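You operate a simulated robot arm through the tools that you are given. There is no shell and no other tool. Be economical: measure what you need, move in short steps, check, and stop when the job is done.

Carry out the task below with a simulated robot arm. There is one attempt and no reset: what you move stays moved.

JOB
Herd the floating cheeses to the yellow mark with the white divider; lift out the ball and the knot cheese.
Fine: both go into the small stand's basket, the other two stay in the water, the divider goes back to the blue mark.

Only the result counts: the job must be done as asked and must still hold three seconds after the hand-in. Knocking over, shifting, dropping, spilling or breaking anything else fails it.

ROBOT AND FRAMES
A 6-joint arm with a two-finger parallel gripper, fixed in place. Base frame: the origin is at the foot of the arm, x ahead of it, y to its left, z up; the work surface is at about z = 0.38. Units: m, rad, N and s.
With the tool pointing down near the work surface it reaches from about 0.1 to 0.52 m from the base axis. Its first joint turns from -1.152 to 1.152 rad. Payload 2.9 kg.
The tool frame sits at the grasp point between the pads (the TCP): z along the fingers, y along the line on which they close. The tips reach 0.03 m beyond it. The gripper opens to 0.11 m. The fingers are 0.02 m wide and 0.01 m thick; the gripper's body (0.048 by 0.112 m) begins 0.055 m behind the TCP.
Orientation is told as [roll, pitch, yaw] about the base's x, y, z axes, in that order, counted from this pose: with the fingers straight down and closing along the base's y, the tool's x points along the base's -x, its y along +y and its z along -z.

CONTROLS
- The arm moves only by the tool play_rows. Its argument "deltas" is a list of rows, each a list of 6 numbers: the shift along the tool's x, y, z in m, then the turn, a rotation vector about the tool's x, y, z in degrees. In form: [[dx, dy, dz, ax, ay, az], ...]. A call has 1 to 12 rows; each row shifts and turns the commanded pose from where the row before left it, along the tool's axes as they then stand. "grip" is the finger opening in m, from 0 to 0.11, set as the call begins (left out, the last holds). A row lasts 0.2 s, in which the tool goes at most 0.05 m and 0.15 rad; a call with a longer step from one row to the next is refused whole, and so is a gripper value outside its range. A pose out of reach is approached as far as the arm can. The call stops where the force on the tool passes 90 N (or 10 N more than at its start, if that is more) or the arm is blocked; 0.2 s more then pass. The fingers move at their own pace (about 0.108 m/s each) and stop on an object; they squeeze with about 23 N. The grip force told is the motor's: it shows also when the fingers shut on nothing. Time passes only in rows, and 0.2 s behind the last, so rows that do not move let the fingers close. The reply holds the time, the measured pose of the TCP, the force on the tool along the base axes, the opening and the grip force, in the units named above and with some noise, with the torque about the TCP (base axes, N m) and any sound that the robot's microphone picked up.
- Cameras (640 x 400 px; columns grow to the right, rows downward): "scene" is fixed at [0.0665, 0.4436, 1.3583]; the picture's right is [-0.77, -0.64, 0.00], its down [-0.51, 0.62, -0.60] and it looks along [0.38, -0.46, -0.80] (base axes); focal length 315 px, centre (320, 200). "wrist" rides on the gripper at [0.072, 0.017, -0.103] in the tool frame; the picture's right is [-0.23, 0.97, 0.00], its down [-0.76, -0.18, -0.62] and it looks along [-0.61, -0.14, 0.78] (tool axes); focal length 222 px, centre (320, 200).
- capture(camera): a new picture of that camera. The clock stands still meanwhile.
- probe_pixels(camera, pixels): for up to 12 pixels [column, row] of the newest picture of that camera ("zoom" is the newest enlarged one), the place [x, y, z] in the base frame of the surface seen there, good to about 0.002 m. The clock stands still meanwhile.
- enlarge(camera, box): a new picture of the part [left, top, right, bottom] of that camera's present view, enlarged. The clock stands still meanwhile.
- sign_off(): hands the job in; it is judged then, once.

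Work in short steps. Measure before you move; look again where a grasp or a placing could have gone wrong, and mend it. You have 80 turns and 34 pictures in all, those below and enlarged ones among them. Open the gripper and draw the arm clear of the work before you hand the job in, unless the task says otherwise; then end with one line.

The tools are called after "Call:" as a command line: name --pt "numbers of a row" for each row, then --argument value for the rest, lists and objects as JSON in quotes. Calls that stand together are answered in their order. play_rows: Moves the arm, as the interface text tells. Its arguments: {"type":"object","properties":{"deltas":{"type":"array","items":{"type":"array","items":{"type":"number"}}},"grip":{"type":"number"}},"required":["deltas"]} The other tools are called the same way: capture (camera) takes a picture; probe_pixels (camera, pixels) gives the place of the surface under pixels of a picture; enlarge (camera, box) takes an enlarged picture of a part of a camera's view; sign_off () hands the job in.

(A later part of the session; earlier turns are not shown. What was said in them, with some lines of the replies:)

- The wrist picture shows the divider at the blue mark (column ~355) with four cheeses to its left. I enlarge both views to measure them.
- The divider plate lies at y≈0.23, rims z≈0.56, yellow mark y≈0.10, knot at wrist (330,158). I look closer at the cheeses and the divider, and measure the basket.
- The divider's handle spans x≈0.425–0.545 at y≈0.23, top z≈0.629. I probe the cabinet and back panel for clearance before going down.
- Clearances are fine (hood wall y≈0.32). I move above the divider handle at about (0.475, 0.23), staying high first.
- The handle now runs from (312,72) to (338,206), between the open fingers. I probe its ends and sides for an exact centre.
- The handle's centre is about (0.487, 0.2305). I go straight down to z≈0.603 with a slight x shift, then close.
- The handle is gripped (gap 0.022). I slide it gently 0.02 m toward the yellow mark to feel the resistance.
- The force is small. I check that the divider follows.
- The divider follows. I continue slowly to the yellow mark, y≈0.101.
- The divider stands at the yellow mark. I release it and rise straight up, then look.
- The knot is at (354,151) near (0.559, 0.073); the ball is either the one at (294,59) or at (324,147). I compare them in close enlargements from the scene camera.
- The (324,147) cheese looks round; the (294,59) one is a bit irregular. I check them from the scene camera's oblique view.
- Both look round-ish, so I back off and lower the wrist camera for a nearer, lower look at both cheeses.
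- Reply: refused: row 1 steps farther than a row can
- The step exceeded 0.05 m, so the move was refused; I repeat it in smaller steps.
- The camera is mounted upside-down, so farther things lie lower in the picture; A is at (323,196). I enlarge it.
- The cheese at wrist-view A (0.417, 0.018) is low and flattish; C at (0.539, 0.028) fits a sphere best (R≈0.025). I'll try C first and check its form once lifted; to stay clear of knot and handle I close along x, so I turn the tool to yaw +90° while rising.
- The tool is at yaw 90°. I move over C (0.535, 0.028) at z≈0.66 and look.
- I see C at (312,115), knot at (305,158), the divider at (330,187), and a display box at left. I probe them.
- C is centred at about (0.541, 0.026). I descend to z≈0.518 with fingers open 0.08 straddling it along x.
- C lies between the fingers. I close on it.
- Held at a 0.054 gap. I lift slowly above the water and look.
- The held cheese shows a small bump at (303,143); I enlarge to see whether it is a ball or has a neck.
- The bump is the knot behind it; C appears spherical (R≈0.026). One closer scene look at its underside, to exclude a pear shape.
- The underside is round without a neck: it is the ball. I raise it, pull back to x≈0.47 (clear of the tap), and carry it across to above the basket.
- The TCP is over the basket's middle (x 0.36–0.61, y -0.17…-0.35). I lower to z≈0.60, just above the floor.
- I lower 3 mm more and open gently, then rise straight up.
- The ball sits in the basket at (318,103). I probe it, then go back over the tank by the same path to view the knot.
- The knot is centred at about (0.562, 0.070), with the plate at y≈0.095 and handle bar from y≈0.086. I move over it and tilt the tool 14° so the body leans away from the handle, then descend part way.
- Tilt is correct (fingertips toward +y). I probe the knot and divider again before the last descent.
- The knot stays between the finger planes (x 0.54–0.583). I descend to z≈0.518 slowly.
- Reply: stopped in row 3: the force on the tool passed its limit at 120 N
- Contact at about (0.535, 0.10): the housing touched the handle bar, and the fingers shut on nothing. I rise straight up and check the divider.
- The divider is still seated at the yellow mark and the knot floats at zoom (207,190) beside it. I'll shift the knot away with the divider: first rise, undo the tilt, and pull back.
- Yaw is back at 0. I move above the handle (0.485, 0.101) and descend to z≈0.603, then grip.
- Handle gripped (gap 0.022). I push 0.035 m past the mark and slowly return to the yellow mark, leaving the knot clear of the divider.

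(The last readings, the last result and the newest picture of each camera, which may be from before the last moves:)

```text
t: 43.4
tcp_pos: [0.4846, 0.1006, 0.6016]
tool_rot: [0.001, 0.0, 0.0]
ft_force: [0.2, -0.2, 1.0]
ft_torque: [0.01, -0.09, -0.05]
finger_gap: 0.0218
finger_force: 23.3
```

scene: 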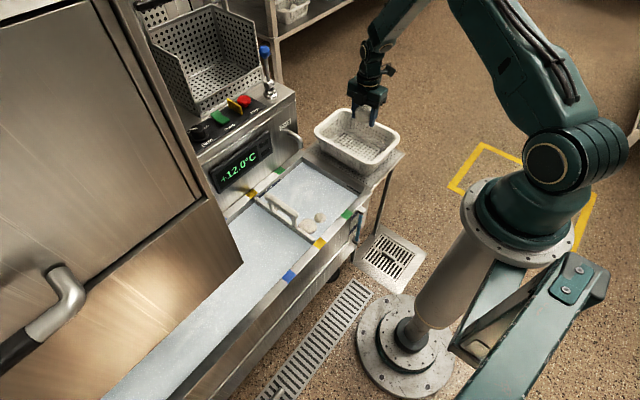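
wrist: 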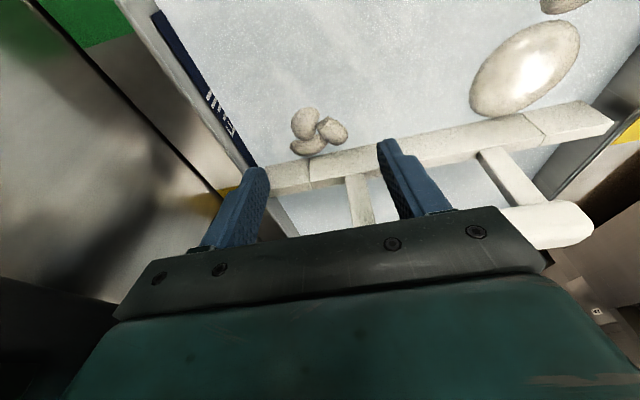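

The divider is back at the yellow mark. I release, rise, move over, and turn to yaw 90° again.

Call:
play_rows --pt "0 0 0 0 0 0" --pt "0 0 0 0 0 0" --pt "0 0 -0.02 0 0 0" --pt "0 0 -0.04 0 0 0" --pt "0 0 -0.04 0 0 0" --pt "0 0 -0.04 0 0 0" --pt "0 -0.034 0 0 0 0" --pt "0 -0.034 0 0 0 0" --pt "0 0 0 0 0 0" --grip 0.07

Call:
play_rows --pt "0 0 0 0 0 -8.2" --pt "0 0 0 0 0 -8.2" --pt "0 0 0 0 0 -8.2" --pt "0 0 0 0 0 -8.2" --pt "0 0 0 0 0 -8.2" --pt "0 0 0 0 0 -8.2" --pt "0 0 0 0 0 -8.2" --pt "0 0 0 0 0 -8.2" --pt "0 0 0 0 0 -8.2" --pt "0 0 0 0 0 -8.2" --pt "0 0 0 0 0 -8.0" --pt "0 0 0 0 0 0"

Call:
play_rows --pt "0 -0.035 0.02 0 0 0" --pt "0 -0.032 0.025 0 0 0" --pt "0 0 0.025 0 0 0" --pt "0 0 0 0 0 0"

Call:
capture --camera "wrist"

```text
t: 45.4
tcp_pos: [0.4867, 0.0333, 0.7434]
tool_rot: [0.003, 0.0, 0.0]
ft_force: [-0.4, 0.2, -0.8]
ft_torque: [-0.02, 0.02, 0.01]
finger_gap: 0.0699
finger_force: 0.1
```

```text
t: 48.0
tcp_pos: [0.4849, 0.0354, 0.742]
tool_rot: [0.0, -0.003, 1.573]
ft_force: [0.5, 0.2, 1.3]
ft_torque: [0.02, 0.02, 0.0]
finger_gap: 0.07
finger_force: 0.1
```

```text
t: 49.0
tcp_pos: [0.5477, 0.0339, 0.6725]
tool_rot: [0.0, -0.003, 1.571]
ft_force: [0.3, -0.1, 0.3]
ft_torque: [0.01, -0.02, -0.02]
finger_gap: 0.0703
finger_force: 0.1
```

```text
3 pictures are left
```

wrist: 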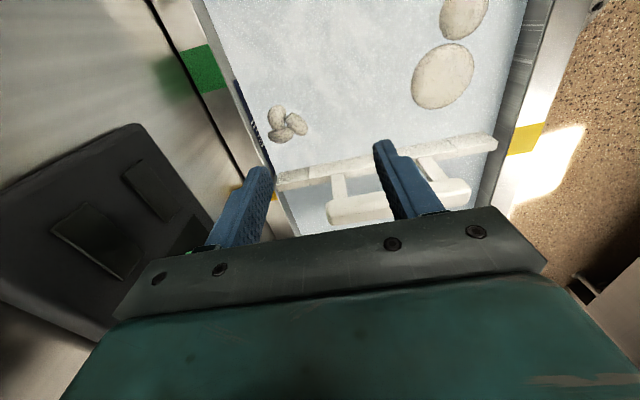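

The knot is now clear of the divider at (286,125). I probe it and the walls.

Call:
probe_pixels --camera "wrist" --pixels '[[278, 116], [281, 135], [297, 124], [287, 125], [279, 106], [270, 136], [306, 130], [272, 110], [250, 118], [256, 140], [240, 150], [330, 165]]'

```text
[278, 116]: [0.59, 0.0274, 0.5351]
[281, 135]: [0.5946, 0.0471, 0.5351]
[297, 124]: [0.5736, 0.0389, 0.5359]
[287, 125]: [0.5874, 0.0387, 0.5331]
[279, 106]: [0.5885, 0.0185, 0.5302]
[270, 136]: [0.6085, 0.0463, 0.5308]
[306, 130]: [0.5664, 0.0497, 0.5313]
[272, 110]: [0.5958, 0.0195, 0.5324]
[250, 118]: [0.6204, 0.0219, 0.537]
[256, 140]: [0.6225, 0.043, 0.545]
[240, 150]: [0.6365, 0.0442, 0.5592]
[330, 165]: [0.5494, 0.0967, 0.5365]
```

The knot now lies at about (0.587, 0.036), close to the far wall (x≈0.621), so closing along y is better: I turn back to yaw 0 and move above it.

Call:
play_rows --pt "0 0 0 0 0 8.2" --pt "0 0 0 0 0 8.2" --pt "0 0 0 0 0 8.2" --pt "0 0 0 0 0 8.2" --pt "0 0 0 0 0 8.2" --pt "0 0 0 0 0 8.2" --pt "0 0 0 0 0 8.2" --pt "0 0 0 0 0 8.2" --pt "0 0 0 0 0 8.2" --pt "0 0 0 0 0 8.2" --pt "0 0 0 0 0 8.0" --pt "0 0 0 0 0 0"

Call:
play_rows --pt "-0.016 -0.001 0.015 0 0 0" --pt "-0.02 0 0.02 0 0 0" --pt "0 0 0.02 0 0 0" --pt "0 0 0 0 0 0" --pt "0 0 0 0 0 0"

```text
t: 51.6
tcp_pos: [0.5521, 0.033, 0.6728]
tool_rot: [0.002, 0.0, -0.003]
ft_force: [0.2, -0.1, 0.1]
ft_torque: [0.0, -0.01, -0.01]
finger_gap: 0.07
finger_force: 0.1
```

```text
t: 52.8
tcp_pos: [0.59, 0.0324, 0.6172]
tool_rot: [0.003, 0.001, 0.0]
ft_force: [-0.6, -0.4, 0.0]
ft_torque: [0.0, -0.01, 0.0]
finger_gap: 0.07
finger_force: 0.0
```

Reach is fine at (0.588, 0.032, 0.617). I descend slowly to z≈0.518 and check the force.

Call:
play_rows --pt "0 0 0.015 0 0 0" --pt "0 0 0.015 0 0 0" --pt "0 0 0.014 0 0 0" --pt "0 0 0.012 0 0 0" --pt "0 0 0.012 0 0 0" --pt "0 0 0.012 0 0 0" --pt "0 0 0.01 0 0 0" --pt "0 0 0.008 0 0 0" --pt "0 0 0 0 0 0"

```text
t: 54.8
tcp_pos: [0.5874, 0.0324, 0.5201]
tool_rot: [0.001, 0.0, 0.0]
ft_force: [0.2, -1.1, 0.5]
ft_torque: [0.0, 0.06, 0.02]
finger_gap: 0.0699
finger_force: 0.0
```

No contact. I close on the knot.

Call:
play_rows --pt "0 0 0 0 0 0" --pt "0 0 0 0 0 0" --pt "0 0 0 0 0 0" --grip 0.0

```text
t: 55.6
tcp_pos: [0.5857, 0.0321, 0.5193]
tool_rot: [0.002, 0.001, 0.001]
ft_force: [-0.4, 0.5, -0.2]
ft_torque: [0.05, -0.04, -0.01]
finger_gap: 0.044
finger_force: 23.1
```

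The fingers stopped at 0.044 m on the knot. I lift slowly, then pull back toward x≈0.48.

Call:
play_rows --pt "0 0 -0.008 0 0 0" --pt "0 0 -0.012 0 0 0" --pt "0 0 -0.02 0 0 0" --pt "0 0 -0.03 0 0 0" --pt "0 0 -0.035 0 0 0" --pt "0 0 -0.035 0 0 0" --pt "0 0 -0.04 0 0 0" --pt "0 0 -0.04 0 0 0" --pt "0 0 0 0 0 0"

Call:
play_rows --pt "0.03 0 0 0 0 0" --pt "0.04 0 0 0 0 0" --pt "0.035 -0.02 0 0 0 0" --pt "0 -0.035 0 0 0 0" --pt "0 -0.04 0 0 0 0" --pt "0 -0.04 0 0 0 0" --pt "0 -0.04 0 0 0 0" --pt "0 -0.04 0 0 0 0" --pt "0 -0.03 0 0 0 0" --pt "0 -0.02 0 0 0 0" --pt "0 0 0 0 0 0"

```text
t: 57.6
tcp_pos: [0.5865, 0.0326, 0.738]
tool_rot: [0.003, -0.001, 0.001]
ft_force: [-0.8, -0.1, -1.2]
ft_torque: [-0.01, -0.01, 0.0]
finger_gap: 0.0442
finger_force: 23.3
```

```text
t: 60.0
tcp_pos: [0.4853, -0.2329, 0.7406]
tool_rot: [0.003, 0.0, -0.001]
ft_force: [0.6, 0.6, -0.2]
ft_torque: [0.01, 0.0, 0.0]
finger_gap: 0.044
finger_force: 23.1
```

The knot is still held (gap 0.044). I move to (0.535, -0.252), beyond the ball, and lower to z≈0.60.

Call:
play_rows --pt "-0.025 -0.01 0 0 0 0" --pt "-0.026 -0.009 0 0 0 0" --pt "0 0 0.03 0 0 0" --pt "0 0 0.035 0 0 0" --pt "0 0 0.03 0 0 0" --pt "0 0 0.022 0 0 0" --pt "0 0 0.015 0 0 0" --pt "0 0 0.007 0 0 0" --pt "0 0 0 0 0 0"

Call:
capture --camera "wrist"

```text
t: 62.0
tcp_pos: [0.534, -0.2528, 0.5998]
tool_rot: [0.0, 0.001, -0.001]
ft_force: [-0.1, 0.0, -0.1]
ft_torque: [0.04, 0.01, -0.01]
finger_gap: 0.044
finger_force: 23.0
```

```text
2 pictures are left
```

wrist: 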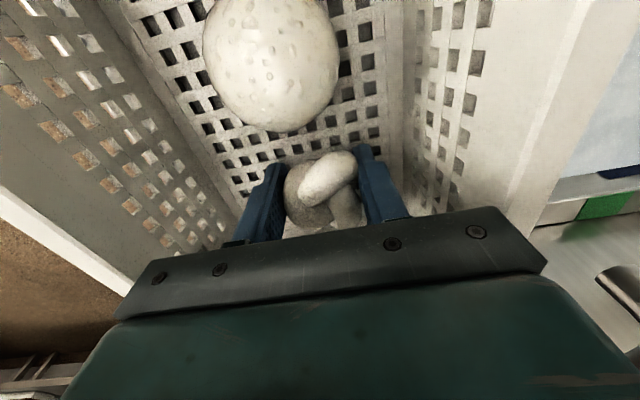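

The knot is in the fingers inside the basket, clear of the ball. I open and rise straight up.

Call:
play_rows --pt "0 0 0 0 0 0" --pt "0 0 0 0 0 0" --pt "0 0 0 0 0 0" --pt "0 0 -0.015 0 0 0" --pt "0 0 -0.03 0 0 0" --pt "0 0 -0.035 0 0 0" --pt "0 0 -0.035 0 0 0" --pt "0 0 -0.03 0 0 0" --pt "0 0 0 0 0 0" --grip 0.068

```text
t: 64.0
tcp_pos: [0.5328, -0.2529, 0.7429]
tool_rot: [0.003, 0.0, -0.001]
ft_force: [0.3, -0.2, -0.4]
ft_torque: [0.03, -0.03, 0.02]
finger_gap: 0.068
finger_force: 0.1
```

Now I return to the divider handle at (0.4845, 0.1006), staying at z≈0.745.

Call:
play_rows --pt "0.03 0.01 0 0 0 0" --pt "0.019 0.035 0 0 0 0" --pt "0 0.04 0 0 0 0" --pt "0 0.04 0 0 0 0" --pt "0 0.045 0 0 0 0" --pt "0 0.045 0 0 0 0" --pt "0 0.045 0 0 0 0" --pt "0 0.04 0 0 0 0" --pt "0 0.03 0 0 0 0" --pt "0 0.0225 0 0 0 0" --pt "0 0 0 0 0 0" --pt "0 0 0 0 0 0"

```text
t: 66.6
tcp_pos: [0.4865, 0.0998, 0.7445]
tool_rot: [0.003, 0.0, 0.001]
ft_force: [0.8, 0.6, -0.3]
ft_torque: [0.02, 0.01, 0.04]
finger_gap: 0.0678
finger_force: 0.1
```

Positioned over the handle; I descend 0.141 m to z≈0.603 and grip it.

Call:
play_rows --pt "0 0 0.03 0 0 0" --pt "0 0 0.04 0 0 0" --pt "0 0 0.035 0 0 0" --pt "0 0 0.025 0 0 0" --pt "0 0 0.011 0 0 0" --pt "0 0 0 0 0 0"

Call:
play_rows --pt "0 0 0 0 0 0" --pt "0 0 0 0 0 0" --pt "0 0 0 0 0 0" --grip 0.0

```text
t: 68.0
tcp_pos: [0.4853, 0.0995, 0.6062]
tool_rot: [0.001, 0.0, 0.0]
ft_force: [0.1, -0.1, 0.1]
ft_torque: [0.01, -0.01, 0.0]
finger_gap: 0.0678
finger_force: 0.1
```

```text
t: 68.8
tcp_pos: [0.4848, 0.0998, 0.6057]
tool_rot: [0.002, 0.0, 0.0]
ft_force: [-0.3, 1.6, -0.7]
ft_torque: [0.2, -0.2, 0.06]
finger_gap: 0.0219
finger_force: 23.0
```

The handle is gripped. I slide the divider back 0.1303 m to the blue mark (y≈0.230).

Call:
play_rows --pt "0 0.006 0 0 0 0" --pt "0 0.012 0 0 0 0" --pt "0 0.015 0 0 0 0" --pt "0 0.015 0 0 0 0" --pt "0 0.015 0 0 0 0" --pt "0 0.015 0 0 0 0" --pt "0 0.015 0 0 0 0" --pt "0 0.015 0 0 0 0" --pt "0 0.012 0 0 0 0" --pt "0 0.007 0 0 0 0" --pt "0 0.0033 0 0 0 0" --pt "0 0 0 0 0 0"

```text
t: 71.4
tcp_pos: [0.4846, 0.2303, 0.607]
tool_rot: [0.001, 0.0, 0.001]
ft_force: [0.5, 0.3, -5.4]
ft_torque: [-0.01, 0.06, -0.01]
finger_gap: 0.0221
finger_force: 22.7
```

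Force z is -5.4 N, so the gripper may carry the divider slightly; I lower 2 mm, open and rise.

Call:
play_rows --pt "0 0 0.001 0 0 0" --pt "0 0 0.001 0 0 0" --pt "0 0 0 0 0 0"

Call:
play_rows --pt "0 0 0 0 0 0" --pt "0 0 0 0 0 0" --pt "0 0 0 0 0 0" --pt "0 0 -0.02 0 0 0" --pt "0 0 -0.035 0 0 0" --pt "0 0 -0.04 0 0 0" --pt "0 0 -0.045 0 0 0" --pt "0.03 -0.03 -0.02 0 0 0" --pt "0.03 -0.035 0 0 0 0" --pt "0.04 -0.02 0 0 0 0" --pt "0 0 0 0 0 0" --grip 0.07

Call:
capture --camera "scene"

```text
t: 72.2
tcp_pos: [0.4851, 0.2318, 0.6054]
tool_rot: [0.004, -0.001, 0.001]
ft_force: [-1.7, 0.1, 7.7]
ft_torque: [-0.15, 0.62, -0.04]
finger_gap: 0.0218
finger_force: 22.8
```

```text
t: 74.6
tcp_pos: [0.3857, 0.1428, 0.7623]
tool_rot: [0.001, -0.001, -0.001]
ft_force: [0.5, -0.1, -0.1]
ft_torque: [0.04, -0.03, -0.01]
finger_gap: 0.0702
finger_force: 0.0
```

```text
1 pictures are left
```

scene: 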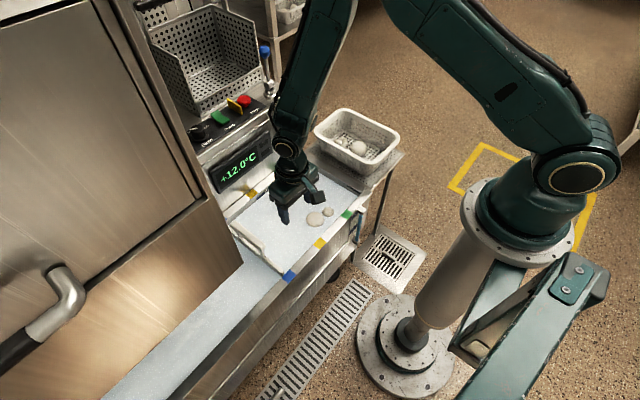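

The divider is at the blue mark, the ball and knot in the basket, two cheeses in the water. I probe positions and take the last enlargement of the result.

Call:
enlarge --camera "scene" --box '[210, 100, 410, 290]'

Call:
probe_pixels --camera "scene" --pixels '[[358, 147], [345, 139], [315, 219], [328, 211], [281, 272], [288, 276], [265, 257], [235, 226], [245, 237], [232, 226], [317, 131], [395, 145]]'

```text
2.11 times, centred on (310, 195) of scene
```

zoom: 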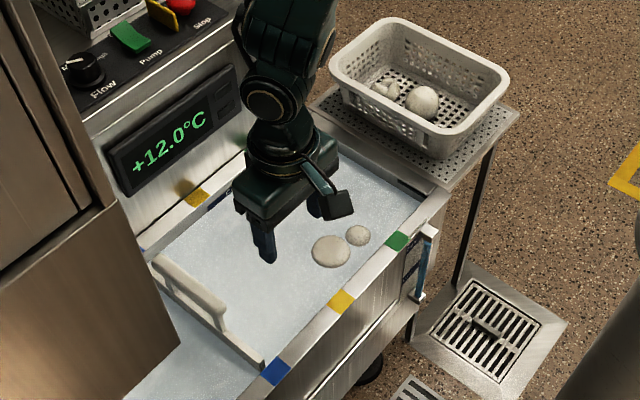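

```text
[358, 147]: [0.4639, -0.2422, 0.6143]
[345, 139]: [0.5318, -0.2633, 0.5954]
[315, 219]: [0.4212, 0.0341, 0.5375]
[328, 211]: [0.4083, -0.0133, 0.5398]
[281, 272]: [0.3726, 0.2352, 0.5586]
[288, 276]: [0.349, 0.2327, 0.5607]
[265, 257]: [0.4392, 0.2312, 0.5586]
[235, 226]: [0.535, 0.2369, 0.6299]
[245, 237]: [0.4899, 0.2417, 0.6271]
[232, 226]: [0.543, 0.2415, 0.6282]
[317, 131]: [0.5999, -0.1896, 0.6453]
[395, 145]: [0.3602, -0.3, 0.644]
```

All is in place: basket unmoved, divider at y≈0.231, seated at z≈0.558. I draw the arm up and clear, then hand in.

Call:
play_rows --pt "0.01 0 -0.035 0 0 0" --pt "0.01 0 -0.035 0 0 0" --pt "0.01 0 -0.03 0 0 0" --pt "0 0 0 0 0 0" --pt "0 0 0 0 0 0" --grip 0.11

Call:
sign_off

```text
t: 75.8
tcp_pos: [0.3557, 0.143, 0.8635]
tool_rot: [0.002, 0.0, 0.001]
ft_force: [-0.8, 0.3, 0.7]
ft_torque: [-0.01, 0.03, -0.01]
finger_gap: 0.1099
finger_force: 0.0
```

```text
The job is handed in.
```

The ball and the knot cheese are in the small stand's basket, the other two cheeses are still in the water, and the divider is back at the blue mark; on the way, the gripper pressed on the divider handle once (the 120 N limit stop) with no visible damage or shift, and I pushed the divider about 3.5 cm past the yellow mark and back to free the knot.
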